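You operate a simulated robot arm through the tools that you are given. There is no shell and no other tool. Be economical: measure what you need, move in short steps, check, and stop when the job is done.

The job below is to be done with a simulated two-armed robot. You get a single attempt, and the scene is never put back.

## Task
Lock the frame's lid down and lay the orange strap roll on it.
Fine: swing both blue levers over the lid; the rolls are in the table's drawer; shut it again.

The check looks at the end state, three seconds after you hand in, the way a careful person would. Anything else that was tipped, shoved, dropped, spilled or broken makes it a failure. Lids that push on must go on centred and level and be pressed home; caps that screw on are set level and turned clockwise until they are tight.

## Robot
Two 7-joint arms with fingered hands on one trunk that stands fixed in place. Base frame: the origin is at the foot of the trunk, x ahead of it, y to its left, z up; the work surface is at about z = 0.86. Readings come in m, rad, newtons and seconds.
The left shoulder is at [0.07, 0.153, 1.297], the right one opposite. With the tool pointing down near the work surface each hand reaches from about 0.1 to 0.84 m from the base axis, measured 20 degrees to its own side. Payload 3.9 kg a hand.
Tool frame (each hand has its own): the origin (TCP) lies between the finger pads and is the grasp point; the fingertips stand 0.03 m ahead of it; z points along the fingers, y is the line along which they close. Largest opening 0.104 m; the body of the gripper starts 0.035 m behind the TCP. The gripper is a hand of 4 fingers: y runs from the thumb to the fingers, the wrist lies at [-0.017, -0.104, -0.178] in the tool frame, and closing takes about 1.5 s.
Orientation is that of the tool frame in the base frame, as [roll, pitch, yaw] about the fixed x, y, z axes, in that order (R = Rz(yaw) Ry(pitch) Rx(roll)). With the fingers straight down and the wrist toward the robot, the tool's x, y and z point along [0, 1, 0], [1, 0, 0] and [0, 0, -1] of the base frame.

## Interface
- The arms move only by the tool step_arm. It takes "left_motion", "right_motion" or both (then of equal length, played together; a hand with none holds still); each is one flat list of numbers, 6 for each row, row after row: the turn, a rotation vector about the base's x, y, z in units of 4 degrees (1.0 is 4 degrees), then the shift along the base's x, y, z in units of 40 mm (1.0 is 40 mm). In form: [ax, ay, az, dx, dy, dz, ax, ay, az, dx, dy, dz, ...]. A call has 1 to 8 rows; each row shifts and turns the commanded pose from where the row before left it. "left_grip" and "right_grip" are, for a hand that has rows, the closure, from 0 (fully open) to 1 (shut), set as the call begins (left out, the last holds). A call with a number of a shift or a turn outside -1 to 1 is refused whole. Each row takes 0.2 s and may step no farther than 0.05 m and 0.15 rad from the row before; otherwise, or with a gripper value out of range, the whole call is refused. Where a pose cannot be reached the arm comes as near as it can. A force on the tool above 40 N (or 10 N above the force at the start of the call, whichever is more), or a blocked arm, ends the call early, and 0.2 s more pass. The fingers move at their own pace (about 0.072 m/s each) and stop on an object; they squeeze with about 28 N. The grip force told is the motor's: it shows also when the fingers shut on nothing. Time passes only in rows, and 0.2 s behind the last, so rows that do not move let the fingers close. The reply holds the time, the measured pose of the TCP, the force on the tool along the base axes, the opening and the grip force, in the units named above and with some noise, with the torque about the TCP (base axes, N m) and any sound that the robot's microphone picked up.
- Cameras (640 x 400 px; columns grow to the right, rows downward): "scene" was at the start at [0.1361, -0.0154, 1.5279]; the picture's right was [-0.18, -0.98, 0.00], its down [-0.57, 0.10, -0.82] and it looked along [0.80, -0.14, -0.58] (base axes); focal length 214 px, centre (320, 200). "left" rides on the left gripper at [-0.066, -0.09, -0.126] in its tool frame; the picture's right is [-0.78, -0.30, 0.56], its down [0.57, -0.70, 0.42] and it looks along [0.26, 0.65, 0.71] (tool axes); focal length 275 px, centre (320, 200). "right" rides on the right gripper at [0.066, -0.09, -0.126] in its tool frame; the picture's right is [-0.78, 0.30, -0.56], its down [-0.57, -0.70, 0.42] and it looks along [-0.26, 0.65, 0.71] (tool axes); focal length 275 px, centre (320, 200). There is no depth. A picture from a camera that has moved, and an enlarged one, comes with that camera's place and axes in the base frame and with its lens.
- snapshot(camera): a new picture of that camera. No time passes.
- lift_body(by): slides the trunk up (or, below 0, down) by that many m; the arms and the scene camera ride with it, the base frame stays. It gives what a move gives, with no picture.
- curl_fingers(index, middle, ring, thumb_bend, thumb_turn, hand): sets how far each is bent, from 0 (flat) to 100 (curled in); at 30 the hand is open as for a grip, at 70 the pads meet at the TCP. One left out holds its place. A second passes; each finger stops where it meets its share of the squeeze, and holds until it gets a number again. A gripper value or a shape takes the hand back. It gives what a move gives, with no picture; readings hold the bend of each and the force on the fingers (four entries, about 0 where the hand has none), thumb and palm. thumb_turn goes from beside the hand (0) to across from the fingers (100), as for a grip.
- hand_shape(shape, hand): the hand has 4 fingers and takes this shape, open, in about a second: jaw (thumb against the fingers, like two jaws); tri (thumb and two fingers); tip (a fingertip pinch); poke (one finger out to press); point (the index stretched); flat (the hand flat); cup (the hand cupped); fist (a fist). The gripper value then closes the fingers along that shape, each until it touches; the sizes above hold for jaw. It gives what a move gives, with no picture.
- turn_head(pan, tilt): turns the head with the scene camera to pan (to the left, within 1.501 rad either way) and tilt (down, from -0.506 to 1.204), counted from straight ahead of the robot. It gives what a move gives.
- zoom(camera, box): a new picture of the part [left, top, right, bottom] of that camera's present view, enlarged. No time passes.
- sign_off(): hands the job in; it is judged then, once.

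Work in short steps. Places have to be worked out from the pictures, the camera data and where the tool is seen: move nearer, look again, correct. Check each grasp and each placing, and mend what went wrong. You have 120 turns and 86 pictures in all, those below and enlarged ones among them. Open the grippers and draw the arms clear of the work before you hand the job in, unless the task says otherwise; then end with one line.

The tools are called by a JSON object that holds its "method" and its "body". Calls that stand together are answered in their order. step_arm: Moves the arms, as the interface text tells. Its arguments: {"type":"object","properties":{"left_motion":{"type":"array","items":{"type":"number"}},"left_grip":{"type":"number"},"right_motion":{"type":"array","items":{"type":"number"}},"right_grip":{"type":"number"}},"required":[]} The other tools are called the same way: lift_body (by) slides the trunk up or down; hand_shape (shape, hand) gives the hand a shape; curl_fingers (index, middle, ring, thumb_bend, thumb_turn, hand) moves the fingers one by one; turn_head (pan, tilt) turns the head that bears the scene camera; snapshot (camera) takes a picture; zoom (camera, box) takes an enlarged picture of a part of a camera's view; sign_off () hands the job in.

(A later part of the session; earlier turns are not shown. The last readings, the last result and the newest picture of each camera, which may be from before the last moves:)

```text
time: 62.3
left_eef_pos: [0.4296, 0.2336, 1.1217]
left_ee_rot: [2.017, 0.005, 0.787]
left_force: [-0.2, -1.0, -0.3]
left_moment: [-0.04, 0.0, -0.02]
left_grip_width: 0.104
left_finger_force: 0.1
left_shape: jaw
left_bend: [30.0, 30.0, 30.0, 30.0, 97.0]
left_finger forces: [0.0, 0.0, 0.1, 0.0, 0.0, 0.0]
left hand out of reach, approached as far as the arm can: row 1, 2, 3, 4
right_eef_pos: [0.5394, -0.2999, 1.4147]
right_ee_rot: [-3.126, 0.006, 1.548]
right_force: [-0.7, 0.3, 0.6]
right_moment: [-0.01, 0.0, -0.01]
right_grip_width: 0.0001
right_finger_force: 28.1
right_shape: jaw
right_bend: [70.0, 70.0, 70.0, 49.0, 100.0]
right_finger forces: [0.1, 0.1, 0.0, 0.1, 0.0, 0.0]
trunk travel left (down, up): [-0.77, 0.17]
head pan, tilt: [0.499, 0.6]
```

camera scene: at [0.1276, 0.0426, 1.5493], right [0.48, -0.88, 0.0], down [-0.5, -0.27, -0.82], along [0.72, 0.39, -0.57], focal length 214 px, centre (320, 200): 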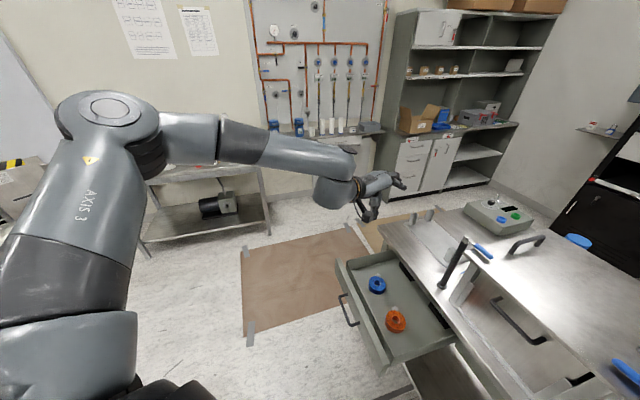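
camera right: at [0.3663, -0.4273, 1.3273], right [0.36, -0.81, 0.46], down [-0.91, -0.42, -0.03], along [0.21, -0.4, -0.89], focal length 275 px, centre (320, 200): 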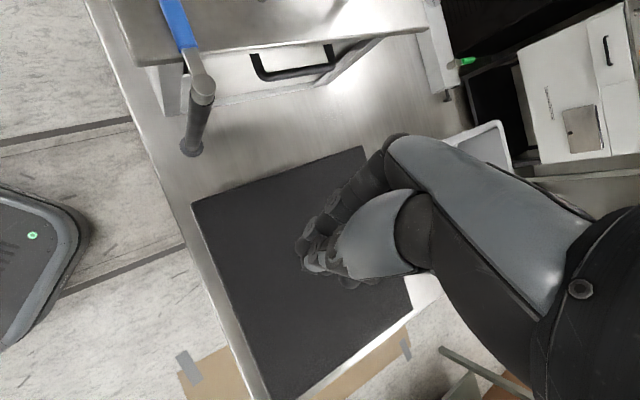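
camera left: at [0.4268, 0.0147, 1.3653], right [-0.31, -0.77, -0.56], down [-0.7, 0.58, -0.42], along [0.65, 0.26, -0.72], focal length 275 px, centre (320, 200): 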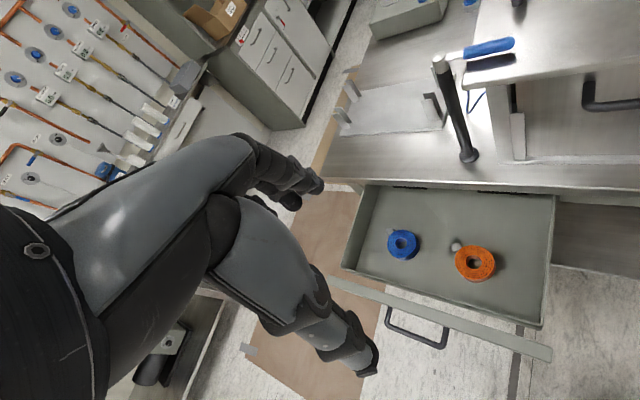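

Free again. Down to z≈0.98, then forward along the drawer direction.

{"method": "step_arm", "body": {"left_motion": [0, 0, 0, 0.1, 0, -0.9, 0, 0, 0, 0.1, 0, -0.9, 0, 0, 0, 0.2, 0, -0.9, 0, 0, 0, 0.2, 0, -0.8, 0, 0, 0, 0.8, -0.8, 0, 0, 0, 0, 0.8, -0.8, 0, 0, 0, 0, 0.8, -0.8, 0, 0, 0, 0, 0.8, -0.8, 0]}}

{"method": "snapshot", "body": {"camera": "scene"}}

```text
time: 64.1
left_eef_pos: [0.5858, 0.1015, 0.9803]
left_ee_rot: [2.024, 0.005, 0.786]
left_force: [-1.2, -0.9, 0.5]
left_moment: [0.0, -0.01, -0.03]
left_grip_width: 0.1038
left_finger_force: 0.0
left_shape: jaw
left_bend: [30.0, 30.0, 30.0, 30.0, 97.0]
left_finger forces: [0.0, 0.0, 0.0, 0.1, 0.0, 0.0]
right_eef_pos: [0.5412, -0.3047, 1.4124]
right_ee_rot: [-3.125, 0.001, 1.546]
right_force: [-0.3, -0.7, -0.7]
right_moment: [0.02, 0.04, 0.0]
right_grip_width: 0.0004
right_finger_force: 28.1
right_shape: jaw
right_bend: [70.0, 70.0, 70.0, 49.0, 100.0]
right_finger forces: [0.0, 0.1, 0.1, 0.0, 0.2, 0.1]
trunk travel left (down, up): [-0.77, 0.17]
head pan, tilt: [0.499, 0.6]
```

```text
34 pictures are left
camera scene: at [0.1292, 0.041, 1.5493], right [0.48, -0.88, 0.0], down [-0.5, -0.27, -0.82], along [0.72, 0.4, -0.57], focal length 214 px, centre (320, 200)
```

scene: 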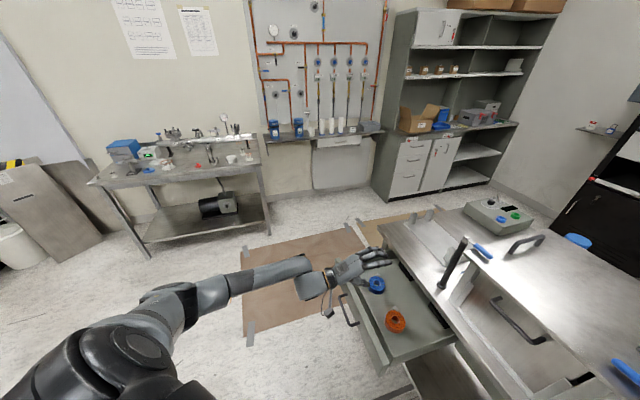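

Elbow is low now. Go slightly forward and untilt/unyaw in the reverse of the earlier path.

{"method": "step_arm", "body": {"left_motion": [0.689, 0.724, 0.703, 0.4, -0.4, 0.4, 0.653, 0.757, 0.703, 0.3, -0.4, 0.4, 0.615, 0.788, 0.703, 0, 0, 0.4, 0.576, 0.817, 0.703, 0, 0, 0.4, 0.535, 0.845, 0.703, 0, 0, 0.4, 0.493, 0.87, 0.703, 0, 0, 0.4, 0.45, 0.893, 0.703, 0, 0, 0.4, 0.405, 0.914, 0.703, 0, 0, 0.4]}}

{"method": "step_arm", "body": {"left_motion": [0.36, 0.933, 0.703, 0, 0, 0.4, 0.314, 0.949, 0.703, 0, 0, 0.4, 0.267, 0.964, 0.703, 0, 0, 0.4, 0.219, 0.976, 0.703, 0, 0, 0.4, 0.171, 0.985, 0.703, 0, 0, 0.2, 0.122, 0.993, 0.703, 0, 0, 0, 0.074, 0.997, 0.703, 0, 0, 0, 0.025, 1, 0.703, 0, 0, 0]}}

```text
time: 65.9
left_eef_pos: [0.6104, 0.0705, 1.1112]
left_ee_rot: [2.582, 0.002, 1.183]
left_force: [-0.3, 0.1, 0.7]
left_moment: [-0.01, 0.0, -0.01]
left_grip_width: 0.1042
left_finger_force: 0.0
left_shape: jaw
left_bend: [30.0, 30.0, 30.0, 30.0, 97.0]
left_finger forces: [0.0, 0.0, 0.0, 0.0, 0.1, 0.0]
right_eef_pos: [0.5406, -0.3044, 1.4124]
right_ee_rot: [-3.126, 0.004, 1.549]
right_force: [-0.9, -0.5, -0.1]
right_moment: [0.02, -0.01, 0.0]
right_grip_width: 0.0
right_finger_force: 28.1
right_shape: jaw
right_bend: [70.0, 70.0, 70.0, 49.0, 100.0]
right_finger forces: [0.1, 0.0, 0.0, 0.1, 0.0, 0.0]
trunk travel left (down, up): [-0.77, 0.17]
head pan, tilt: [0.499, 0.6]
```

```text
time: 67.7
left_eef_pos: [0.6097, 0.0708, 1.1816]
left_ee_rot: [3.139, 0.002, 1.574]
left_force: [-0.3, -0.5, 0.5]
left_moment: [-0.02, 0.02, 0.0]
left_grip_width: 0.104
left_finger_force: 0.0
left_shape: jaw
left_bend: [30.0, 30.0, 30.0, 30.0, 97.0]
left_finger forces: [0.1, 0.0, 0.0, 0.1, 0.0, 0.0]
right_eef_pos: [0.5402, -0.3046, 1.4126]
right_ee_rot: [-3.126, 0.004, 1.547]
right_force: [0.3, -0.2, -0.4]
right_moment: [0.01, -0.03, 0.02]
right_grip_width: 0.0
right_finger_force: 28.4
right_shape: jaw
right_bend: [70.0, 70.0, 70.0, 49.0, 100.0]
right_finger forces: [0.0, 0.1, 0.1, 0.0, 0.1, 0.0]
trunk travel left (down, up): [-0.77, 0.17]
head pan, tilt: [0.499, 0.6]
```

Tool-down restored. Move over the orange roll and turn the head back to watch.

{"method": "step_arm", "body": {"left_motion": [0, 0, 0, 0, -0.4, -0.9, 0, 0, 0, 0, -0.4, -0.9, 0, 0, 0, -0.1, -0.4, -0.9, 0, 0, 0, -0.1, -0.4, -0.9, 0, 0, 0, -0.1, -0.3, -0.9, 0, 0, 0, -0.1, 0, -0.9]}}

{"method": "turn_head", "body": {"pan": -0.1, "tilt": 0.8}}

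{"method": "snapshot", "body": {"camera": "left"}}

{"method": "zoom", "body": {"camera": "scene", "box": [200, 120, 440, 270]}}

```text
time: 69.1
left_eef_pos: [0.5933, -0.0052, 0.9669]
left_ee_rot: [3.139, 0.001, 1.573]
left_force: [-0.4, 0.3, 0.1]
left_moment: [0.03, 0.0, -0.03]
left_grip_width: 0.1038
left_finger_force: 0.1
left_shape: jaw
left_bend: [30.0, 30.0, 30.0, 30.0, 97.0]
left_finger forces: [0.0, 0.0, 0.0, 0.0, 0.0, 0.0]
right_eef_pos: [0.5405, -0.3034, 1.4134]
right_ee_rot: [-3.127, 0.004, 1.549]
right_force: [-0.9, 0.7, 0.2]
right_moment: [-0.01, -0.01, 0.02]
right_grip_width: 0.0001
right_finger_force: 28.0
right_shape: jaw
right_bend: [70.0, 70.0, 70.0, 49.0, 100.0]
right_finger forces: [0.1, 0.1, 0.0, 0.0, 0.0, 0.0]
trunk travel left (down, up): [-0.77, 0.17]
head pan, tilt: [0.499, 0.6]
```

```text
time: 70.1
left_eef_pos: [0.5933, -0.0049, 0.9672]
left_ee_rot: [3.137, 0.002, 1.575]
left_force: [0.2, -0.5, -0.8]
left_moment: [0.01, -0.04, 0.0]
left_grip_width: 0.1039
left_finger_force: 0.0
left_shape: jaw
left_bend: [30.0, 30.0, 30.0, 30.0, 97.0]
left_finger forces: [0.0, 0.0, 0.0, 0.0, 0.0, 0.1]
right_eef_pos: [0.5397, -0.3033, 1.4127]
right_ee_rot: [-3.125, 0.004, 1.549]
right_force: [-0.9, 0.3, 0.2]
right_moment: [0.0, -0.03, 0.01]
right_grip_width: 0.0
right_finger_force: 28.1
right_shape: jaw
right_bend: [70.0, 70.0, 70.0, 49.0, 100.0]
right_finger forces: [0.0, 0.0, 0.1, 0.0, 0.0, 0.1]
trunk travel left (down, up): [-0.77, 0.17]
head pan, tilt: [-0.099, 0.799]
```

```text
33 pictures are left
camera left: at [0.503, -0.0711, 1.0927], right [-0.29, -0.78, -0.56], down [-0.7, 0.57, -0.43], along [0.65, 0.27, -0.71], focal length 275 px, centre (320, 200)
```

left: 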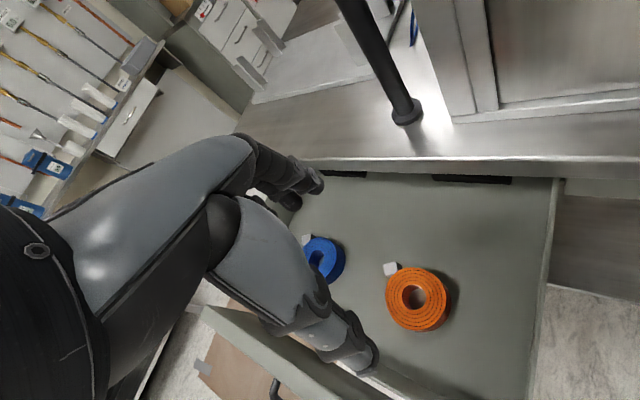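

```text
2.67 times, centred on (320, 195) of scene
camera zoom: at [0.1299, -0.0078, 1.5325], right [-0.1, -1.0, 0.0], down [-0.71, 0.07, -0.7], along [0.69, -0.07, -0.72], focal length 572 px, centre (320, 213)
```

zoom: 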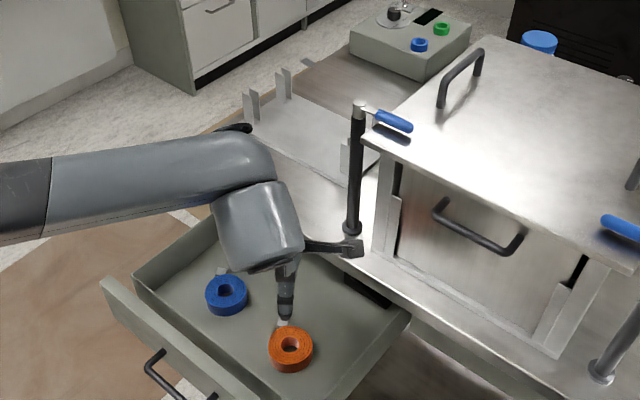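

Roll centre ≈(0.595,-0.010), OD ≈0.07, top z≈0.765. A closer look at the grey tab beside it before grasping.

{"method": "zoom", "body": {"camera": "left", "box": [280, 200, 520, 350]}}

```text
2.67 times, centred on (400, 275) of left
camera zoom: at [0.503, -0.0711, 1.0927], right [-0.29, -0.78, -0.56], down [-0.7, 0.57, -0.43], along [0.65, 0.27, -0.71], focal length 734 px, centre (107, 0)
```

zoom: 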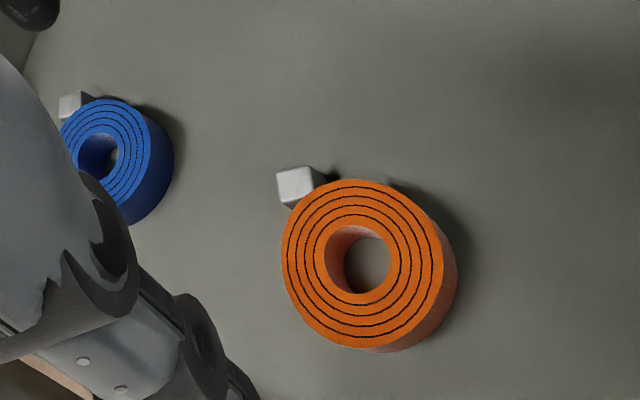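

The buckle sits on the roll's +x side, so I yaw the hand −60° to keep fingers off it.

{"method": "step_arm", "body": {"left_motion": [0, 0, -1, 0, 0, 0, 0, 0, -1, 0, 0, 0, 0, 0, -1, 0, 0, 0, 0, 0, -1, 0, 0, 0, 0, 0, -1, 0, 0, 0, 0, 0, -1, 0, 0, 0, 0, 0, -1, 0, 0, 0, 0, 0, -1, 0, 0, 0]}}

{"method": "step_arm", "body": {"left_motion": [0, 0, -1, 0, 0, -0.2, 0, 0, -1, 0, 0, -0.2, 0, 0, -1, 0, 0, -0.2, 0, 0, -1, 0, 0, -0.2, 0, 0, -1, 0, 0, -0.2, 0, 0, -1, 0, 0, -0.2, 0, 0, -1, 0.05, -0.12, -0.2]}}

{"method": "snapshot", "body": {"camera": "left"}}

{"method": "zoom", "body": {"camera": "scene", "box": [220, 170, 380, 270]}}

```text
time: 71.9
left_eef_pos: [0.5938, -0.0045, 0.9649]
left_ee_rot: [3.138, 0.001, 1.016]
left_force: [-0.1, -0.2, -1.0]
left_moment: [-0.02, -0.03, 0.0]
left_grip_width: 0.104
left_finger_force: 0.1
left_shape: jaw
left_bend: [30.0, 30.0, 30.0, 30.0, 97.0]
left_finger forces: [0.0, 0.0, 0.0, 0.0, 0.1, 0.1]
right_eef_pos: [0.5395, -0.303, 1.413]
right_ee_rot: [-3.128, 0.003, 1.548]
right_force: [-0.1, -0.2, -0.1]
right_moment: [0.0, 0.02, 0.02]
right_grip_width: 0.0
right_finger_force: 28.2
right_shape: jaw
right_bend: [70.0, 70.0, 70.0, 49.0, 100.0]
right_finger forces: [0.1, 0.0, 0.1, 0.0, 0.0, 0.1]
trunk travel left (down, up): [-0.77, 0.17]
head pan, tilt: [-0.099, 0.799]
```

```text
time: 73.5
left_eef_pos: [0.5938, -0.0045, 0.9434]
left_ee_rot: [3.139, 0.002, 0.805]
left_force: [0.2, 0.7, -0.4]
left_moment: [0.0, 0.02, 0.01]
left_grip_width: 0.1038
left_finger_force: 0.1
left_shape: jaw
left_bend: [30.0, 30.0, 30.0, 30.0, 97.0]
left_finger forces: [0.0, 0.1, 0.1, 0.0, 0.1, 0.0]
left hand out of reach, approached as far as the arm can: row 4, 5, 6, 7
right_eef_pos: [0.5388, -0.3032, 1.4138]
right_ee_rot: [-3.126, 0.005, 1.549]
right_force: [-0.3, -0.7, -0.2]
right_moment: [0.02, 0.0, 0.01]
right_grip_width: 0.0
right_finger_force: 27.8
right_shape: jaw
right_bend: [70.0, 70.0, 70.0, 49.0, 100.0]
right_finger forces: [0.0, 0.0, 0.0, 0.0, 0.0, 0.0]
trunk travel left (down, up): [-0.77, 0.17]
head pan, tilt: [-0.099, 0.799]
```

```text
30 pictures are left
camera left: at [0.4826, 0.0101, 1.0686], right [-0.75, -0.36, -0.56], down [-0.11, 0.9, -0.43], along [0.65, -0.26, -0.71], focal length 275 px, centre (320, 200)
```

left: 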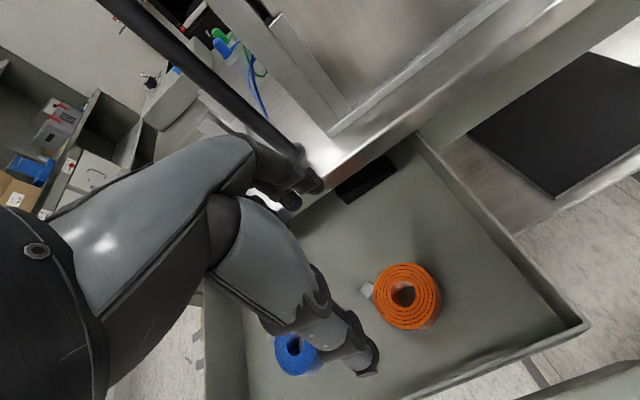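

```text
4.00 times, centred on (300, 220) of scene
camera zoom: at [0.1299, -0.0078, 1.5325], right [-0.1, -0.99, 0.0], down [-0.71, 0.07, -0.7], along [0.69, -0.07, -0.72], focal length 858 px, centre (400, 120)
```

zoom: 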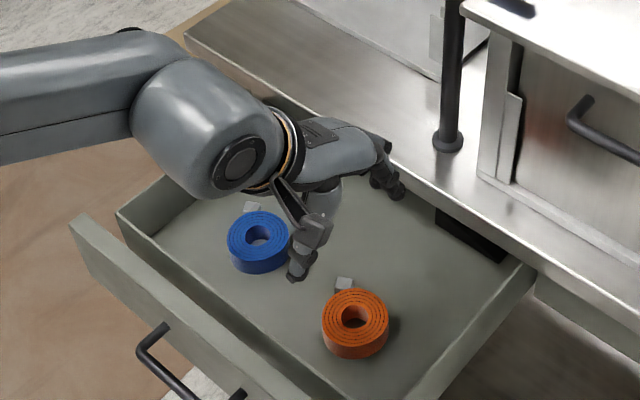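

Yaw stops at −44°, good enough; shift 1.5 cm away from the buckle side and descend part way.

{"method": "step_arm", "body": {"left_motion": [0, 0, 0, -0.1, -0.3, -0.9, 0, 0, 0, -0.05, -0.1, -0.9, 0, 0, 0, 0, 0, -0.9]}}

{"method": "snapshot", "body": {"camera": "left"}}

{"method": "zoom", "body": {"camera": "scene", "box": [220, 170, 380, 270]}}

```text
time: 74.3
left_eef_pos: [0.5741, -0.0415, 0.8333]
left_ee_rot: [3.116, -0.005, 0.834]
left_force: [-0.2, 0.2, -0.1]
left_moment: [-0.03, 0.03, 0.01]
left_grip_width: 0.1037
left_finger_force: 0.1
left_shape: jaw
left_bend: [30.0, 30.0, 30.0, 30.0, 97.0]
left_finger forces: [0.0, 0.0, 0.0, 0.1, 0.0, 0.1]
left hand out of reach, approached as far as the arm can: row 3
right_eef_pos: [0.539, -0.3086, 1.4133]
right_ee_rot: [-3.127, -0.001, 1.545]
right_force: [-0.3, 0.0, -0.2]
right_moment: [0.04, 0.01, -0.01]
right_grip_width: 0.0001
right_finger_force: 28.3
right_shape: jaw
right_bend: [70.0, 70.0, 70.0, 49.0, 100.0]
right_finger forces: [0.0, 0.1, 0.1, 0.0, 0.1, 0.0]
trunk travel left (down, up): [-0.77, 0.17]
head pan, tilt: [-0.099, 0.799]
```

```text
28 pictures are left
camera left: at [0.4595, -0.0279, 0.956], right [-0.73, -0.38, -0.57], down [-0.12, 0.89, -0.44], along [0.67, -0.25, -0.7], focal length 275 px, centre (320, 200)
```

left: 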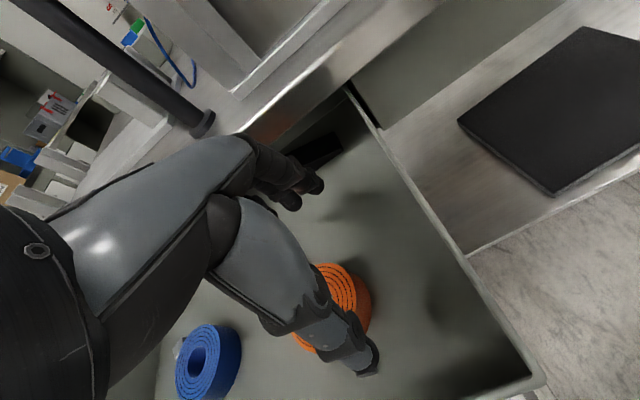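

```text
4.00 times, centred on (300, 220) of scene
camera zoom: at [0.1301, -0.0129, 1.5325], right [-0.1, -0.99, 0.0], down [-0.71, 0.07, -0.7], along [0.69, -0.07, -0.72], focal length 858 px, centre (400, 120)
```

zoom: 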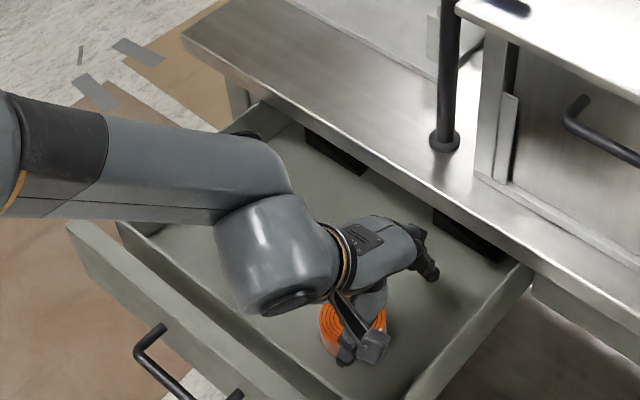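

The yaw limit dragged the hand off target. I rise slightly, relax yaw by ~14°, and re-centre.

{"method": "step_arm", "body": {"left_motion": [0, 0, 0, 0, 0, 0.9, 0, 0, 1, 0.1, 0.15, 0, 0, 0, 1, 0.1, 0.15, 0, 0, 0, 1, 0.1, 0.1, 0, 0, 0, 0.5, 0.05, 0, 0]}}

{"method": "snapshot", "body": {"camera": "left"}}

```text
time: 75.5
left_eef_pos: [0.6003, -0.0052, 0.8698]
left_ee_rot: [3.139, 0.002, 1.052]
left_force: [0.6, -0.1, -0.2]
left_moment: [0.0, 0.0, -0.01]
left_grip_width: 0.104
left_finger_force: 0.1
left_shape: jaw
left_bend: [30.0, 30.0, 30.0, 30.0, 97.0]
left_finger forces: [0.0, 0.1, 0.1, 0.1, 0.0, 0.0]
right_eef_pos: [0.5405, -0.3035, 1.4124]
right_ee_rot: [-3.126, 0.003, 1.547]
right_force: [0.4, 0.1, 0.3]
right_moment: [-0.03, 0.0, -0.02]
right_grip_width: 0.0003
right_finger_force: 28.5
right_shape: jaw
right_bend: [70.0, 70.0, 70.0, 49.0, 100.0]
right_finger forces: [0.1, 0.0, 0.1, 0.0, 0.0, 0.0]
trunk travel left (down, up): [-0.77, 0.17]
head pan, tilt: [-0.099, 0.799]
```

```text
26 pictures are left
camera left: at [0.49, -0.0173, 0.9962], right [-0.64, -0.53, -0.56], down [-0.32, 0.84, -0.43], along [0.7, -0.09, -0.71], focal length 275 px, centre (320, 200)
```

left: 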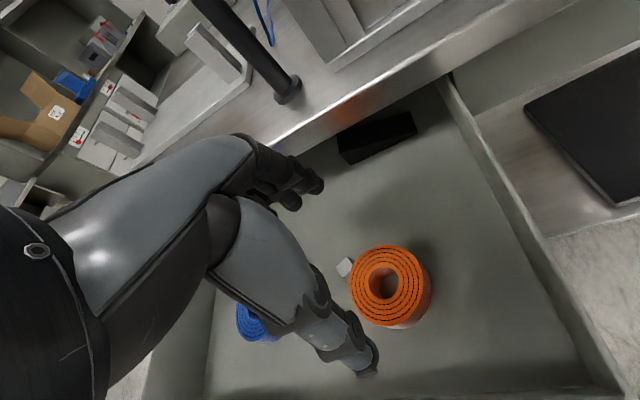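

Hand at (0.600,-0.005), yaw −30°. Shift to (0.589,-0.025) and lower around the roll.

{"method": "step_arm", "body": {"left_motion": [0, 0, 0, -0.28, -0.5, 0, 0, 0, 0, 0, 0, -0.9, 0, 0, 0, 0, 0, -0.7]}}

{"method": "snapshot", "body": {"camera": "left"}}

{"method": "zoom", "body": {"camera": "scene", "box": [260, 200, 380, 275]}}

```text
time: 76.3
left_eef_pos: [0.5926, -0.025, 0.8057]
left_ee_rot: [3.139, 0.002, 1.052]
left_force: [-0.1, 0.7, -0.2]
left_moment: [0.02, 0.0, -0.01]
left_grip_width: 0.1044
left_finger_force: 0.0
left_shape: jaw
left_bend: [30.0, 30.0, 30.0, 30.0, 97.0]
left_finger forces: [0.0, 0.0, 0.0, 0.1, 0.0, 0.1]
right_eef_pos: [0.5411, -0.3028, 1.4132]
right_ee_rot: [-3.126, 0.002, 1.548]
right_force: [-0.2, 0.4, -0.6]
right_moment: [0.04, -0.01, -0.01]
right_grip_width: 0.0001
right_finger_force: 28.5
right_shape: jaw
right_bend: [70.0, 70.0, 70.0, 49.0, 100.0]
right_finger forces: [0.0, 0.0, 0.0, 0.0, 0.1, 0.1]
trunk travel left (down, up): [-0.77, 0.17]
head pan, tilt: [-0.099, 0.799]
```

```text
25 pictures are left
camera left: at [0.4805, -0.0379, 0.9314], right [-0.64, -0.53, -0.56], down [-0.32, 0.84, -0.43], along [0.7, -0.1, -0.71], focal length 275 px, centre (320, 200)
```

left: 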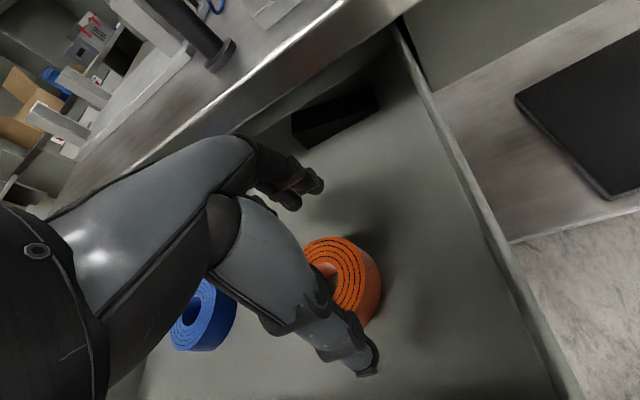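

```text
5.33 times, centred on (320, 238) of scene
camera zoom: at [0.1306, -0.008, 1.5325], right [-0.1, -0.99, 0.0], down [-0.71, 0.07, -0.7], along [0.69, -0.07, -0.72], focal length 1144 px, centre (320, 0)
```

zoom: 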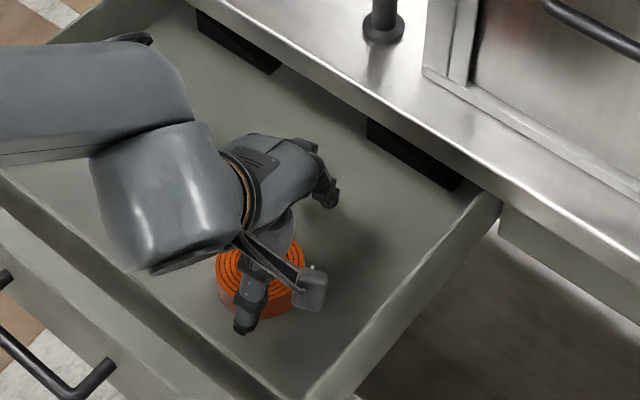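

The hand is slightly too far to one side; shift back ~1 cm so thumb faces the roll's centre, and lower fully.

{"method": "step_arm", "body": {"left_motion": [0, 0, 0, 0.05, 0.25, 0, 0, 0, 0, 0, 0, -0.4, 0, 0, 0, 0, 0, -0.3]}}

{"method": "snapshot", "body": {"camera": "left"}}

```text
time: 77.1
left_eef_pos: [0.592, -0.0154, 0.7762]
left_ee_rot: [3.139, 0.001, 1.051]
left_force: [-0.3, -0.7, 0.8]
left_moment: [-0.01, -0.01, -0.01]
left_grip_width: 0.1041
left_finger_force: 0.2
left_shape: jaw
left_bend: [30.0, 30.0, 30.0, 30.0, 97.0]
left_finger forces: [0.0, 0.0, 0.0, 0.0, 0.0, 0.0]
right_eef_pos: [0.5404, -0.302, 1.4126]
right_ee_rot: [-3.126, 0.004, 1.548]
right_force: [0.5, 0.5, 0.1]
right_moment: [-0.03, -0.03, 0.01]
right_grip_width: 0.0002
right_finger_force: 28.3
right_shape: jaw
right_bend: [70.0, 70.0, 70.0, 49.0, 100.0]
right_finger forces: [0.1, 0.0, 0.0, 0.0, 0.0, 0.0]
trunk travel left (down, up): [-0.77, 0.17]
head pan, tilt: [-0.099, 0.799]
```

```text
23 pictures are left
camera left: at [0.481, -0.0272, 0.9037], right [-0.64, -0.53, -0.56], down [-0.32, 0.84, -0.43], along [0.7, -0.09, -0.71], focal length 275 px, centre (320, 200)
```

left: 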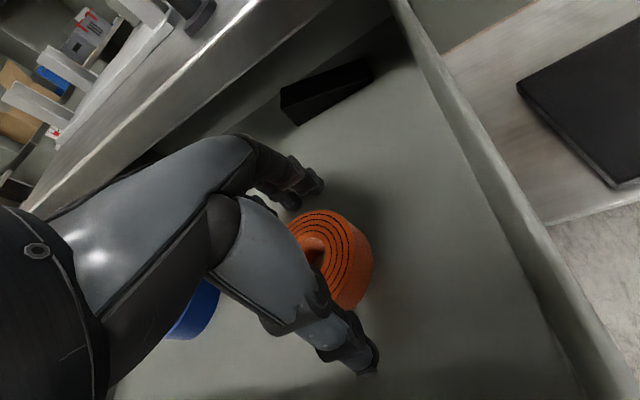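

The roll is between fingers and thumb at the right depth. Close.

{"method": "step_arm", "body": {"left_motion": [0, 0, 0, 0, 0, -0.05, 0, 0, 0, 0, 0, 0, 0, 0, 0, 0, 0, 0, 0, 0, 0, 0, 0, 0, 0, 0, 0, 0, 0, 0, 0, 0, 0, 0, 0, 0, 0, 0, 0, 0, 0, 0], "left_grip": 1}}

{"method": "step_arm", "body": {"left_motion": [0, 0, 0, 0, 0, 0.5, 0, 0, 0, 0, 0, 0.7, 0, 0, 0, 0, 0, 0.7]}}

{"method": "snapshot", "body": {"camera": "left"}}

{"method": "zoom", "body": {"camera": "scene", "box": [220, 160, 380, 260]}}

```text
time: 78.7
left_eef_pos: [0.5922, -0.0159, 0.7754]
left_ee_rot: [3.139, 0.003, 1.05]
left_force: [0.9, 0.0, 0.9]
left_moment: [-0.01, 0.0, 0.01]
left_grip_width: 0.0574
left_finger_force: 28.1
left_shape: jaw
left_bend: [74.0, 40.0, 43.0, 67.0, 99.0]
left_finger forces: [13.1, 8.5, 3.8, 0.0, 24.8, 0.0]
right_eef_pos: [0.5388, -0.3033, 1.4136]
right_ee_rot: [-3.128, 0.004, 1.548]
right_force: [-0.5, 0.1, -0.4]
right_moment: [-0.03, 0.02, -0.01]
right_grip_width: 0.0001
right_finger_force: 27.4
right_shape: jaw
right_bend: [70.0, 70.0, 70.0, 49.0, 100.0]
right_finger forces: [0.0, 0.0, 0.1, 0.1, 0.1, 0.0]
trunk travel left (down, up): [-0.77, 0.17]
head pan, tilt: [-0.099, 0.799]
```

```text
time: 79.5
left_eef_pos: [0.5934, -0.0145, 0.8507]
left_ee_rot: [3.137, 0.002, 1.05]
left_force: [-0.6, -0.2, -0.9]
left_moment: [-0.01, 0.0, -0.03]
left_grip_width: 0.0574
left_finger_force: 28.4
left_shape: jaw
left_bend: [74.0, 40.0, 43.0, 67.0, 99.0]
left_finger forces: [13.2, 8.7, 3.9, 0.0, 24.7, 0.0]
right_eef_pos: [0.5395, -0.3029, 1.414]
right_ee_rot: [-3.127, 0.005, 1.547]
right_force: [-0.4, -0.3, -0.5]
right_moment: [0.02, -0.01, -0.01]
right_grip_width: 0.0002
right_finger_force: 28.1
right_shape: jaw
right_bend: [70.0, 70.0, 70.0, 49.0, 100.0]
right_finger forces: [0.0, 0.1, 0.0, 0.0, 0.1, 0.0]
trunk travel left (down, up): [-0.77, 0.17]
head pan, tilt: [-0.099, 0.799]
```

```text
22 pictures are left
camera left: at [0.4805, -0.0276, 0.9778], right [-0.64, -0.53, -0.56], down [-0.32, 0.84, -0.43], along [0.7, -0.1, -0.71], focal length 275 px, centre (320, 200)
```

left: 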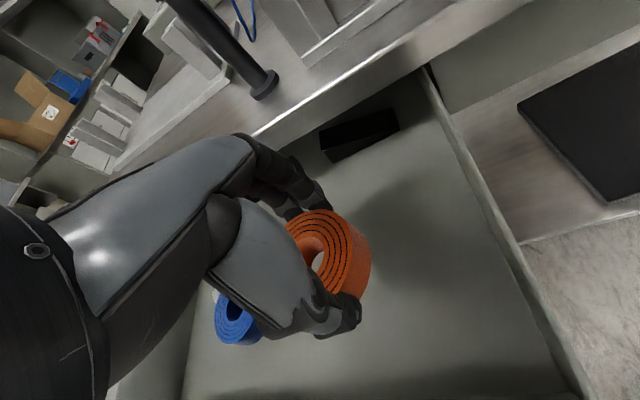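

```text
4.00 times, centred on (300, 210) of scene
camera zoom: at [0.1297, -0.0077, 1.5325], right [-0.1, -0.99, 0.0], down [-0.71, 0.07, -0.7], along [0.69, -0.07, -0.72], focal length 858 px, centre (400, 160)
```

zoom: 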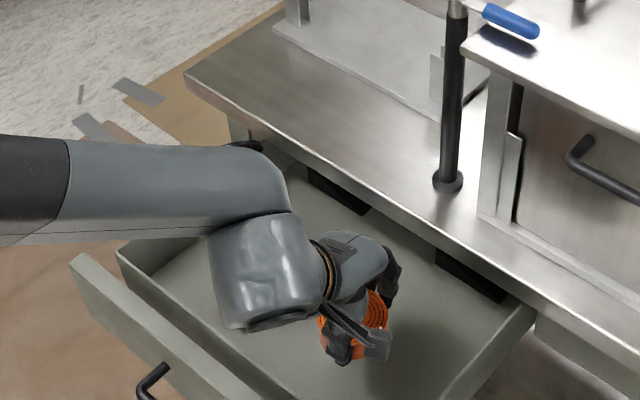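

Roll is held firmly. Lift it high while moving the right arm aside (to −y).

{"method": "step_arm", "body": {"left_motion": [0, 0, 0, 0, 0, 0.95, 0, 0, 0, 0, 0, 0.95, 0, 0, 0, 0, 0, 0.95, 0, 0, 0, 0.1, 0, 0.95, 0, 0, 0, 0.2, 0, 0.95, 0, 0, 0, 0.2, 0, 0.95, 0, 0, 0, 0.2, 0, 0.95, 0, 0, 0, 0.2, 0, 0.95], "right_motion": [0, 0, 0, 0, -0.5, 0, 0, 0, 0, 0, -0.5, 0, 0, 0, 0, 0, -0.5, 0, 0, 0, 0, 0, -0.5, 0, 0, 0, 0, 0, -0.5, 0, 0, 0, 0, 0, -0.5, 0, 0, 0, 0, 0, -0.5, 0, 0, 0, 0, 0, -0.5, 0]}}

{"method": "snapshot", "body": {"camera": "scene"}}

```text
time: 81.3
left_eef_pos: [0.6262, -0.0146, 1.1586]
left_ee_rot: [3.138, 0.002, 1.05]
left_force: [-0.4, 0.1, -0.3]
left_moment: [0.02, -0.02, -0.01]
left_grip_width: 0.0575
left_finger_force: 28.0
left_shape: jaw
left_bend: [74.0, 40.0, 43.0, 67.0, 99.0]
left_finger forces: [13.5, 8.5, 4.0, 0.1, 24.6, 0.1]
right_eef_pos: [0.5392, -0.4022, 1.4141]
right_ee_rot: [-3.128, 0.002, 1.549]
right_force: [0.8, 0.9, 0.3]
right_moment: [0.02, 0.03, 0.01]
right_grip_width: 0.0002
right_finger_force: 28.1
right_shape: jaw
right_bend: [70.0, 70.0, 70.0, 49.0, 100.0]
right_finger forces: [0.1, 0.1, 0.1, 0.0, 0.0, 0.1]
right hand out of reach, approached as far as the arm can: row 6, 7, 8
trunk travel left (down, up): [-0.77, 0.17]
head pan, tilt: [-0.099, 0.799]
```

```text
20 pictures are left
camera scene: at [0.1293, -0.0082, 1.5325], right [-0.1, -0.99, 0.0], down [-0.71, 0.07, -0.7], along [0.69, -0.07, -0.72], focal length 214 px, centre (320, 200)
```

scene: 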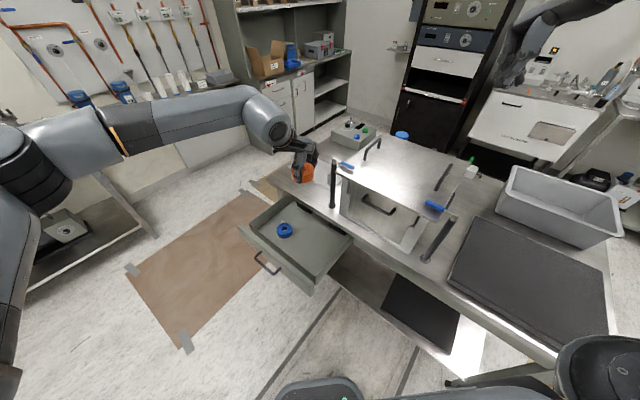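

Right hand is out of the way. Raise a bit and carry the roll over the lid centre.

{"method": "step_arm", "body": {"left_motion": [0, 0, 0, 0, 0, 0.95, 0, 0, 0, 0, -0.2, 0.95, 0, 0, 0, 0.1, -0.95, 0, 0, 0, 0, 0.15, -0.95, 0, 0, 0, 0, 0.15, -0.95, 0, 0, 0, 0, 0.15, -0.95, 0, 0, 0, 0, 0.15, -0.95, 0, 0, 0, 0, 0.15, -0.95, 0]}}

{"method": "snapshot", "body": {"camera": "scene"}}

```text
time: 83.1
left_eef_pos: [0.6603, -0.245, 1.2327]
left_ee_rot: [3.138, -0.002, 1.046]
left_force: [0.1, -0.1, -2.6]
left_moment: [0.01, 0.01, 0.01]
left_grip_width: 0.057
left_finger_force: 27.9
left_shape: jaw
left_bend: [74.0, 40.0, 43.0, 67.0, 99.0]
left_finger forces: [13.5, 8.6, 4.2, 0.0, 24.6, 0.0]
left hand out of reach, approached as far as the arm can: row 8
right_eef_pos: [0.5378, -0.4068, 1.4125]
right_ee_rot: [-3.127, 0.0, 1.546]
right_force: [-0.5, 0.5, 0.0]
right_moment: [0.02, -0.05, 0.02]
right_grip_width: 0.0
right_finger_force: 28.2
right_shape: jaw
right_bend: [70.0, 70.0, 70.0, 49.0, 100.0]
right_finger forces: [0.0, 0.0, 0.0, 0.1, 0.0, 0.0]
trunk travel left (down, up): [-0.77, 0.17]
head pan, tilt: [-0.099, 0.799]
```

```text
19 pictures are left
camera scene: at [0.1286, -0.0121, 1.5326], right [-0.1, -0.99, 0.0], down [-0.71, 0.07, -0.7], along [0.69, -0.07, -0.72], focal length 214 px, centre (320, 200)
```

scene: 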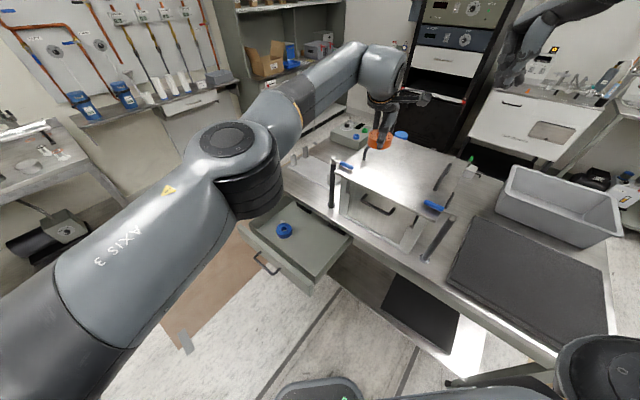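

Slightly short of reach and close to the lid's left handle; a better spot is (0.615,-0.29), central between the handles. Move there.

{"method": "step_arm", "body": {"left_motion": [0, 0, 0, -0.4, -0.2, 0, 0, 0, 0, -0.4, -0.3, 0, 0, 0, 0, -0.3, -0.3, 0]}}

```text
time: 83.9
left_eef_pos: [0.6159, -0.2751, 1.2331]
left_ee_rot: [3.138, 0.001, 1.051]
left_force: [0.8, -0.1, -1.1]
left_moment: [-0.04, -0.02, -0.02]
left_grip_width: 0.057
left_finger_force: 28.2
left_shape: jaw
left_bend: [74.0, 40.0, 43.0, 67.0, 99.0]
left_finger forces: [13.6, 8.6, 4.2, 0.0, 24.4, 0.0]
right_eef_pos: [0.5391, -0.4036, 1.4131]
right_ee_rot: [-3.127, 0.002, 1.548]
right_force: [0.7, -0.2, -0.4]
right_moment: [-0.02, 0.02, 0.02]
right_grip_width: 0.0
right_finger_force: 27.9
right_shape: jaw
right_bend: [70.0, 70.0, 70.0, 49.0, 100.0]
right_finger forces: [0.1, 0.0, 0.1, 0.0, 0.0, 0.0]
trunk travel left (down, up): [-0.77, 0.17]
head pan, tilt: [-0.099, 0.799]
```

Now lower toward the lid (contact expected near TCP z≈1.115).

{"method": "step_arm", "body": {"left_motion": [0, 0, 0, 0.2, -0.1, -0.6, 0, 0, 0, 0.2, -0.2, -0.7, 0, 0, 0, 0, 0, -0.7, 0, 0, 0, 0, 0, -0.5]}}

{"method": "snapshot", "body": {"camera": "left"}}

{"method": "zoom", "body": {"camera": "scene", "box": [320, 110, 480, 210]}}

```text
time: 85.1
left_eef_pos: [0.6673, -0.2538, 1.1477]
left_ee_rot: [3.12, 0.016, 1.116]
left_force: [1.0, 0.9, -1.4]
left_moment: [-0.02, 0.01, 0.01]
left_grip_width: 0.0566
left_finger_force: 27.5
left_shape: jaw
left_bend: [74.0, 40.0, 44.0, 67.0, 99.0]
left_finger forces: [13.5, 8.6, 4.8, 0.1, 25.0, 0.0]
right_eef_pos: [0.5401, -0.4037, 1.4119]
right_ee_rot: [-3.126, 0.005, 1.549]
right_force: [0.4, 0.4, 0.0]
right_moment: [0.01, -0.01, 0.01]
right_grip_width: 0.0
right_finger_force: 27.9
right_shape: jaw
right_bend: [70.0, 70.0, 70.0, 49.0, 100.0]
right_finger forces: [0.0, 0.1, 0.0, 0.0, 0.0, 0.1]
trunk travel left (down, up): [-0.77, 0.17]
head pan, tilt: [-0.099, 0.799]
stopped in row 4 (left hand): the arm was blocked; the commanded pose is now the measured one
```

```text
18 pictures are left
camera left: at [0.5544, -0.2705, 1.273], right [-0.6, -0.58, -0.55], down [-0.37, 0.81, -0.45], along [0.71, -0.06, -0.7], focal length 275 px, centre (320, 200)
```

left: 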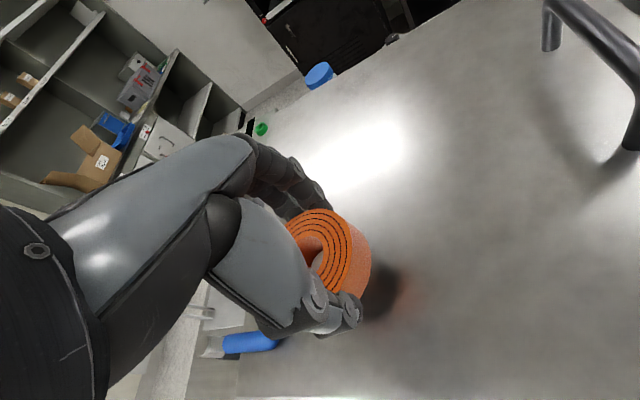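

```text
4.00 times, centred on (400, 160) of scene
camera zoom: at [0.1302, -0.0087, 1.5325], right [-0.1, -0.99, 0.0], down [-0.71, 0.07, -0.7], along [0.69, -0.07, -0.72], focal length 858 px, centre (0, 360)
```

zoom: 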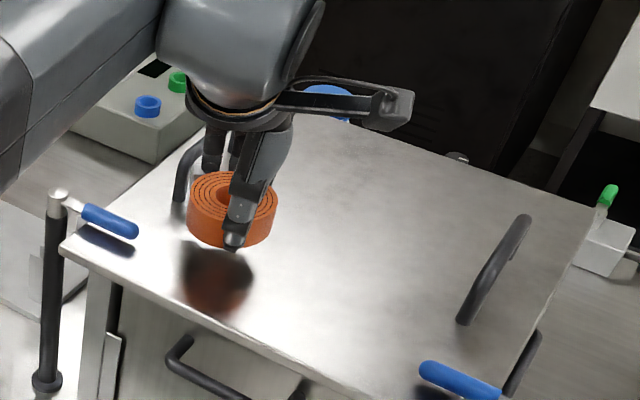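

The arm stalled in a joint limit and drifted. I'll raise back to the reachable pose at (0.62,-0.275,1.23) and lower using the trunk instead.

{"method": "step_arm", "body": {"left_motion": [0, 0, 0, -0.2, 0, 0.7, 0, 0, 0, -0.4, -0.1, 0.7, 0.1, 0.2, -0.4, -0.4, -0.2, 0.6, 0.1, 0.2, -0.5, -0.2, -0.2, 0.15]}}

```text
time: 86.1
left_eef_pos: [0.6146, -0.276, 1.2341]
left_ee_rot: [-3.132, 0.014, 1.046]
left_force: [0.3, 0.3, -1.5]
left_moment: [-0.02, 0.01, 0.0]
left_grip_width: 0.0568
left_finger_force: 27.8
left_shape: jaw
left_bend: [74.0, 40.0, 44.0, 67.0, 99.0]
left_finger forces: [13.7, 8.5, 4.7, 0.0, 24.7, 0.1]
right_eef_pos: [0.5401, -0.4042, 1.4125]
right_ee_rot: [-3.124, 0.004, 1.549]
right_force: [0.1, -0.2, 0.1]
right_moment: [-0.02, -0.01, -0.01]
right_grip_width: 0.0
right_finger_force: 28.1
right_shape: jaw
right_bend: [70.0, 70.0, 70.0, 49.0, 100.0]
right_finger forces: [0.0, 0.0, 0.0, 0.0, 0.1, 0.0]
trunk travel left (down, up): [-0.77, 0.17]
head pan, tilt: [-0.099, 0.799]
```

Reachable and level. Lower the trunk by 0.095 m.

{"method": "lift_body", "body": {"by": -0.095}}

{"method": "zoom", "body": {"camera": "scene", "box": [320, 100, 480, 200]}}

{"method": "snapshot", "body": {"camera": "left"}}

```text
time: 87.3
left_eef_pos: [0.6148, -0.2771, 1.1382]
left_ee_rot: [-3.133, 0.016, 1.045]
left_force: [0.8, -0.4, -1.0]
left_moment: [-0.04, -0.05, 0.0]
left_grip_width: 0.0567
left_finger_force: 28.0
left_shape: jaw
left_bend: [74.0, 40.0, 44.0, 67.0, 99.0]
left_finger forces: [13.7, 8.7, 4.8, 0.0, 24.7, 0.0]
right_eef_pos: [0.5396, -0.4036, 1.3183]
right_ee_rot: [-3.125, 0.004, 1.548]
right_force: [0.5, 0.9, -0.5]
right_moment: [0.04, -0.03, -0.02]
right_grip_width: 0.0001
right_finger_force: 28.1
right_shape: jaw
right_bend: [70.0, 70.0, 70.0, 49.0, 100.0]
right_finger forces: [0.0, 0.0, 0.1, 0.1, 0.0, 0.0]
trunk travel left (down, up): [-0.675, 0.265]
head pan, tilt: [-0.099, 0.799]
```

```text
4.00 times, centred on (400, 150) of scene
camera zoom: at [0.1301, -0.0081, 1.4375], right [-0.1, -0.99, 0.0], down [-0.71, 0.07, -0.7], along [0.69, -0.07, -0.72], focal length 858 px, centre (0, 400)
```

zoom: 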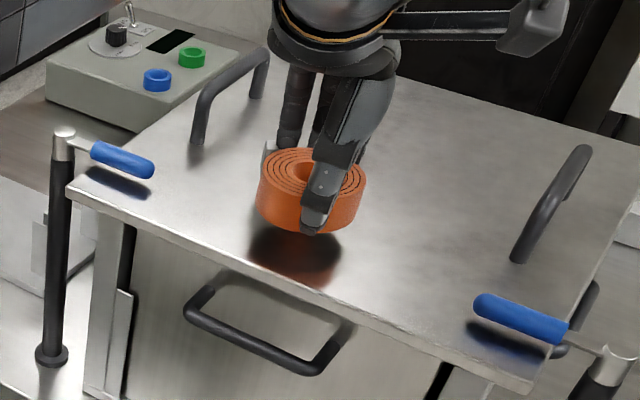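

```text
15 pictures are left
camera left: at [0.5058, -0.2873, 1.2659], right [-0.65, -0.53, -0.54], down [-0.33, 0.84, -0.43], along [0.68, -0.1, -0.72], focal length 275 px, centre (320, 200)
```

left: 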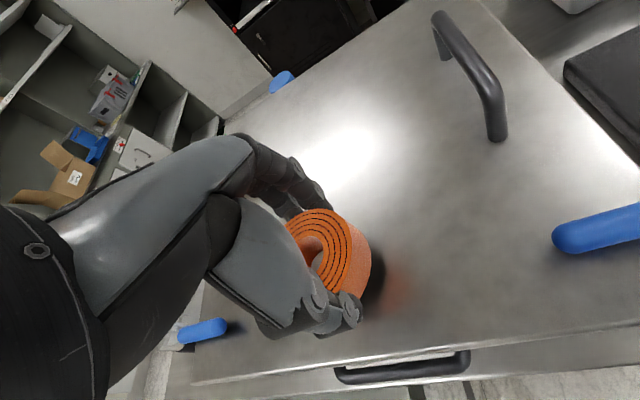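

Roll hovers ~2–3 cm over a clear area. Lower in small steps watching force.

{"method": "lift_body", "body": {"by": -0.015}}

{"method": "zoom", "body": {"camera": "scene", "box": [360, 110, 440, 160]}}

```text
time: 88.0
left_eef_pos: [0.6161, -0.2763, 1.1241]
left_ee_rot: [-3.133, 0.017, 1.046]
left_force: [0.7, 0.1, -1.4]
left_moment: [-0.01, -0.02, -0.03]
left_grip_width: 0.0569
left_finger_force: 28.0
left_shape: jaw
left_bend: [74.0, 40.0, 44.0, 67.0, 99.0]
left_finger forces: [13.7, 8.5, 4.9, 0.1, 24.7, 0.0]
right_eef_pos: [0.5406, -0.4033, 1.303]
right_ee_rot: [-3.126, 0.004, 1.548]
right_force: [0.1, -0.4, 1.1]
right_moment: [0.03, 0.0, -0.01]
right_grip_width: 0.0
right_finger_force: 27.9
right_shape: jaw
right_bend: [70.0, 70.0, 70.0, 49.0, 100.0]
right_finger forces: [0.0, 0.1, 0.1, 0.0, 0.1, 0.0]
trunk travel left (down, up): [-0.66, 0.28]
head pan, tilt: [-0.099, 0.799]
```

```text
8.00 times, centred on (400, 135) of scene
camera zoom: at [0.1302, -0.0082, 1.4224], right [-0.1, -0.99, 0.0], down [-0.71, 0.07, -0.7], along [0.69, -0.07, -0.72], focal length 1716 px, centre (-320, 720)
```

zoom: 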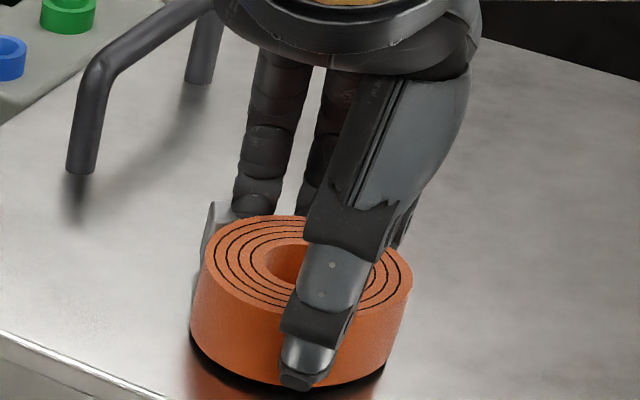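

Nearly touching (~5–8 mm). Continue in 5 mm steps.

{"method": "lift_body", "body": {"by": -0.005}}

{"method": "lift_body", "body": {"by": -0.003}}

```text
time: 88.5
left_eef_pos: [0.6144, -0.2756, 1.119]
left_ee_rot: [-3.135, 0.015, 1.046]
left_force: [0.6, -0.5, 5.7]
left_moment: [0.0, -0.15, 0.0]
left_grip_width: 0.0566
left_finger_force: 28.1
left_shape: jaw
left_bend: [74.0, 40.0, 44.0, 67.0, 99.0]
left_finger forces: [14.2, 9.4, 5.0, 0.0, 26.2, 0.0]
right_eef_pos: [0.5388, -0.4015, 1.2989]
right_ee_rot: [-3.126, 0.003, 1.549]
right_force: [-0.7, 0.1, -0.2]
right_moment: [-0.01, 0.03, -0.01]
right_grip_width: 0.0
right_finger_force: 27.4
right_shape: jaw
right_bend: [70.0, 70.0, 70.0, 49.0, 100.0]
right_finger forces: [0.1, 0.0, 0.0, 0.0, 0.0, 0.1]
trunk travel left (down, up): [-0.655, 0.285]
head pan, tilt: [-0.099, 0.799]
```

```text
time: 89.0
left_eef_pos: [0.6145, -0.2754, 1.1188]
left_ee_rot: [-3.14, 0.015, 1.046]
left_force: [2.7, -1.9, 19.9]
left_moment: [-0.08, -0.28, -0.07]
left_grip_width: 0.057
left_finger_force: 28.1
left_shape: jaw
left_bend: [74.0, 40.0, 43.0, 67.0, 99.0]
left_finger forces: [16.4, 10.3, 5.3, 0.0, 25.7, 0.0]
right_eef_pos: [0.5373, -0.4017, 1.2968]
right_ee_rot: [-3.127, 0.004, 1.549]
right_force: [-0.3, -1.4, -0.2]
right_moment: [0.01, 0.02, 0.01]
right_grip_width: 0.0
right_finger_force: 27.6
right_shape: jaw
right_bend: [70.0, 70.0, 70.0, 49.0, 100.0]
right_finger forces: [0.0, 0.1, 0.1, 0.1, 0.1, 0.0]
trunk travel left (down, up): [-0.652, 0.288]
head pan, tilt: [-0.099, 0.799]
```

Contact. Ease the load and open the hand.

{"method": "lift_body", "body": {"by": 0.003}}

{"method": "step_arm", "body": {"left_motion": [0, 0, 0, 0, 0, 0, 0, 0, 0, 0, 0, 0, 0, 0, 0, 0, 0, 0, 0, 0, 0, 0, 0, 0, 0, 0, 0, 0, 0, 0], "left_grip": 0}}

{"method": "lift_body", "body": {"by": 0.1}}

{"method": "zoom", "body": {"camera": "scene", "box": [320, 100, 480, 200]}}

```text
time: 89.6
left_eef_pos: [0.6139, -0.2758, 1.1188]
left_ee_rot: [-3.133, 0.014, 1.045]
left_force: [5.3, -3.0, 13.9]
left_moment: [-0.13, -0.38, -0.01]
left_grip_width: 0.0571
left_finger_force: 28.2
left_shape: jaw
left_bend: [74.0, 40.0, 43.0, 67.0, 99.0]
left_finger forces: [16.4, 10.5, 5.4, 0.1, 24.9, 0.1]
right_eef_pos: [0.5374, -0.4024, 1.2992]
right_ee_rot: [-3.128, 0.004, 1.548]
right_force: [-0.6, -0.2, -0.8]
right_moment: [0.03, 0.01, 0.03]
right_grip_width: 0.0
right_finger_force: 27.9
right_shape: jaw
right_bend: [70.0, 70.0, 70.0, 49.0, 100.0]
right_finger forces: [0.0, 0.0, 0.1, 0.0, 0.1, 0.1]
trunk travel left (down, up): [-0.655, 0.285]
head pan, tilt: [-0.099, 0.799]
```

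```text
time: 90.8
left_eef_pos: [0.6144, -0.2767, 1.1171]
left_ee_rot: [-3.133, 0.016, 1.045]
left_force: [-0.8, 0.0, 1.5]
left_moment: [0.02, -0.01, 0.03]
left_grip_width: 0.1037
left_finger_force: 0.2
left_shape: jaw
left_bend: [30.0, 30.0, 30.0, 30.0, 97.0]
left_finger forces: [0.0, 0.0, 0.0, 0.0, 0.0, 0.0]
right_eef_pos: [0.5402, -0.4028, 1.2971]
right_ee_rot: [-3.127, 0.003, 1.547]
right_force: [-0.2, 0.0, -0.2]
right_moment: [0.0, 0.0, 0.01]
right_grip_width: 0.0002
right_finger_force: 28.3
right_shape: jaw
right_bend: [70.0, 70.0, 70.0, 49.0, 100.0]
right_finger forces: [0.0, 0.0, 0.1, 0.0, 0.0, 0.0]
trunk travel left (down, up): [-0.655, 0.285]
head pan, tilt: [-0.099, 0.799]
```

```text
time: 92.1
left_eef_pos: [0.6161, -0.2771, 1.2174]
left_ee_rot: [-3.134, 0.014, 1.045]
left_force: [-0.1, 0.8, 0.2]
left_moment: [-0.01, 0.02, 0.01]
left_grip_width: 0.1038
left_finger_force: 0.1
left_shape: jaw
left_bend: [30.0, 30.0, 30.0, 30.0, 97.0]
left_finger forces: [0.0, 0.0, 0.0, 0.0, 0.1, 0.0]
right_eef_pos: [0.5395, -0.4036, 1.3979]
right_ee_rot: [-3.125, 0.003, 1.549]
right_force: [0.0, 0.1, 0.2]
right_moment: [-0.05, 0.0, 0.0]
right_grip_width: 0.0001
right_finger_force: 28.3
right_shape: jaw
right_bend: [70.0, 70.0, 70.0, 49.0, 100.0]
right_finger forces: [0.1, 0.1, 0.1, 0.0, 0.0, 0.0]
trunk travel left (down, up): [-0.755, 0.185]
head pan, tilt: [-0.099, 0.799]
```

```text
4.00 times, centred on (400, 150) of scene
camera zoom: at [0.13, -0.0081, 1.5175], right [-0.1, -0.99, 0.0], down [-0.71, 0.07, -0.7], along [0.69, -0.07, -0.72], focal length 858 px, centre (0, 400)
```

zoom: 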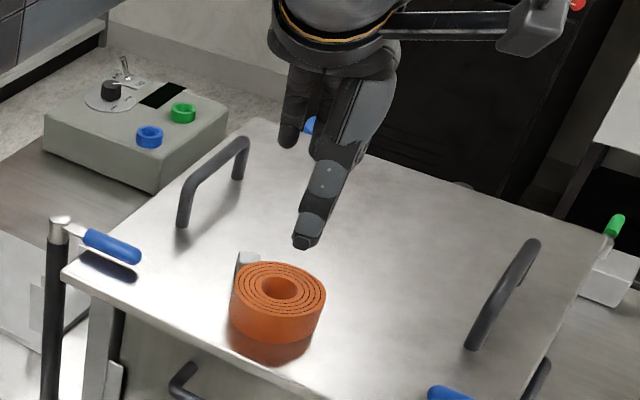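

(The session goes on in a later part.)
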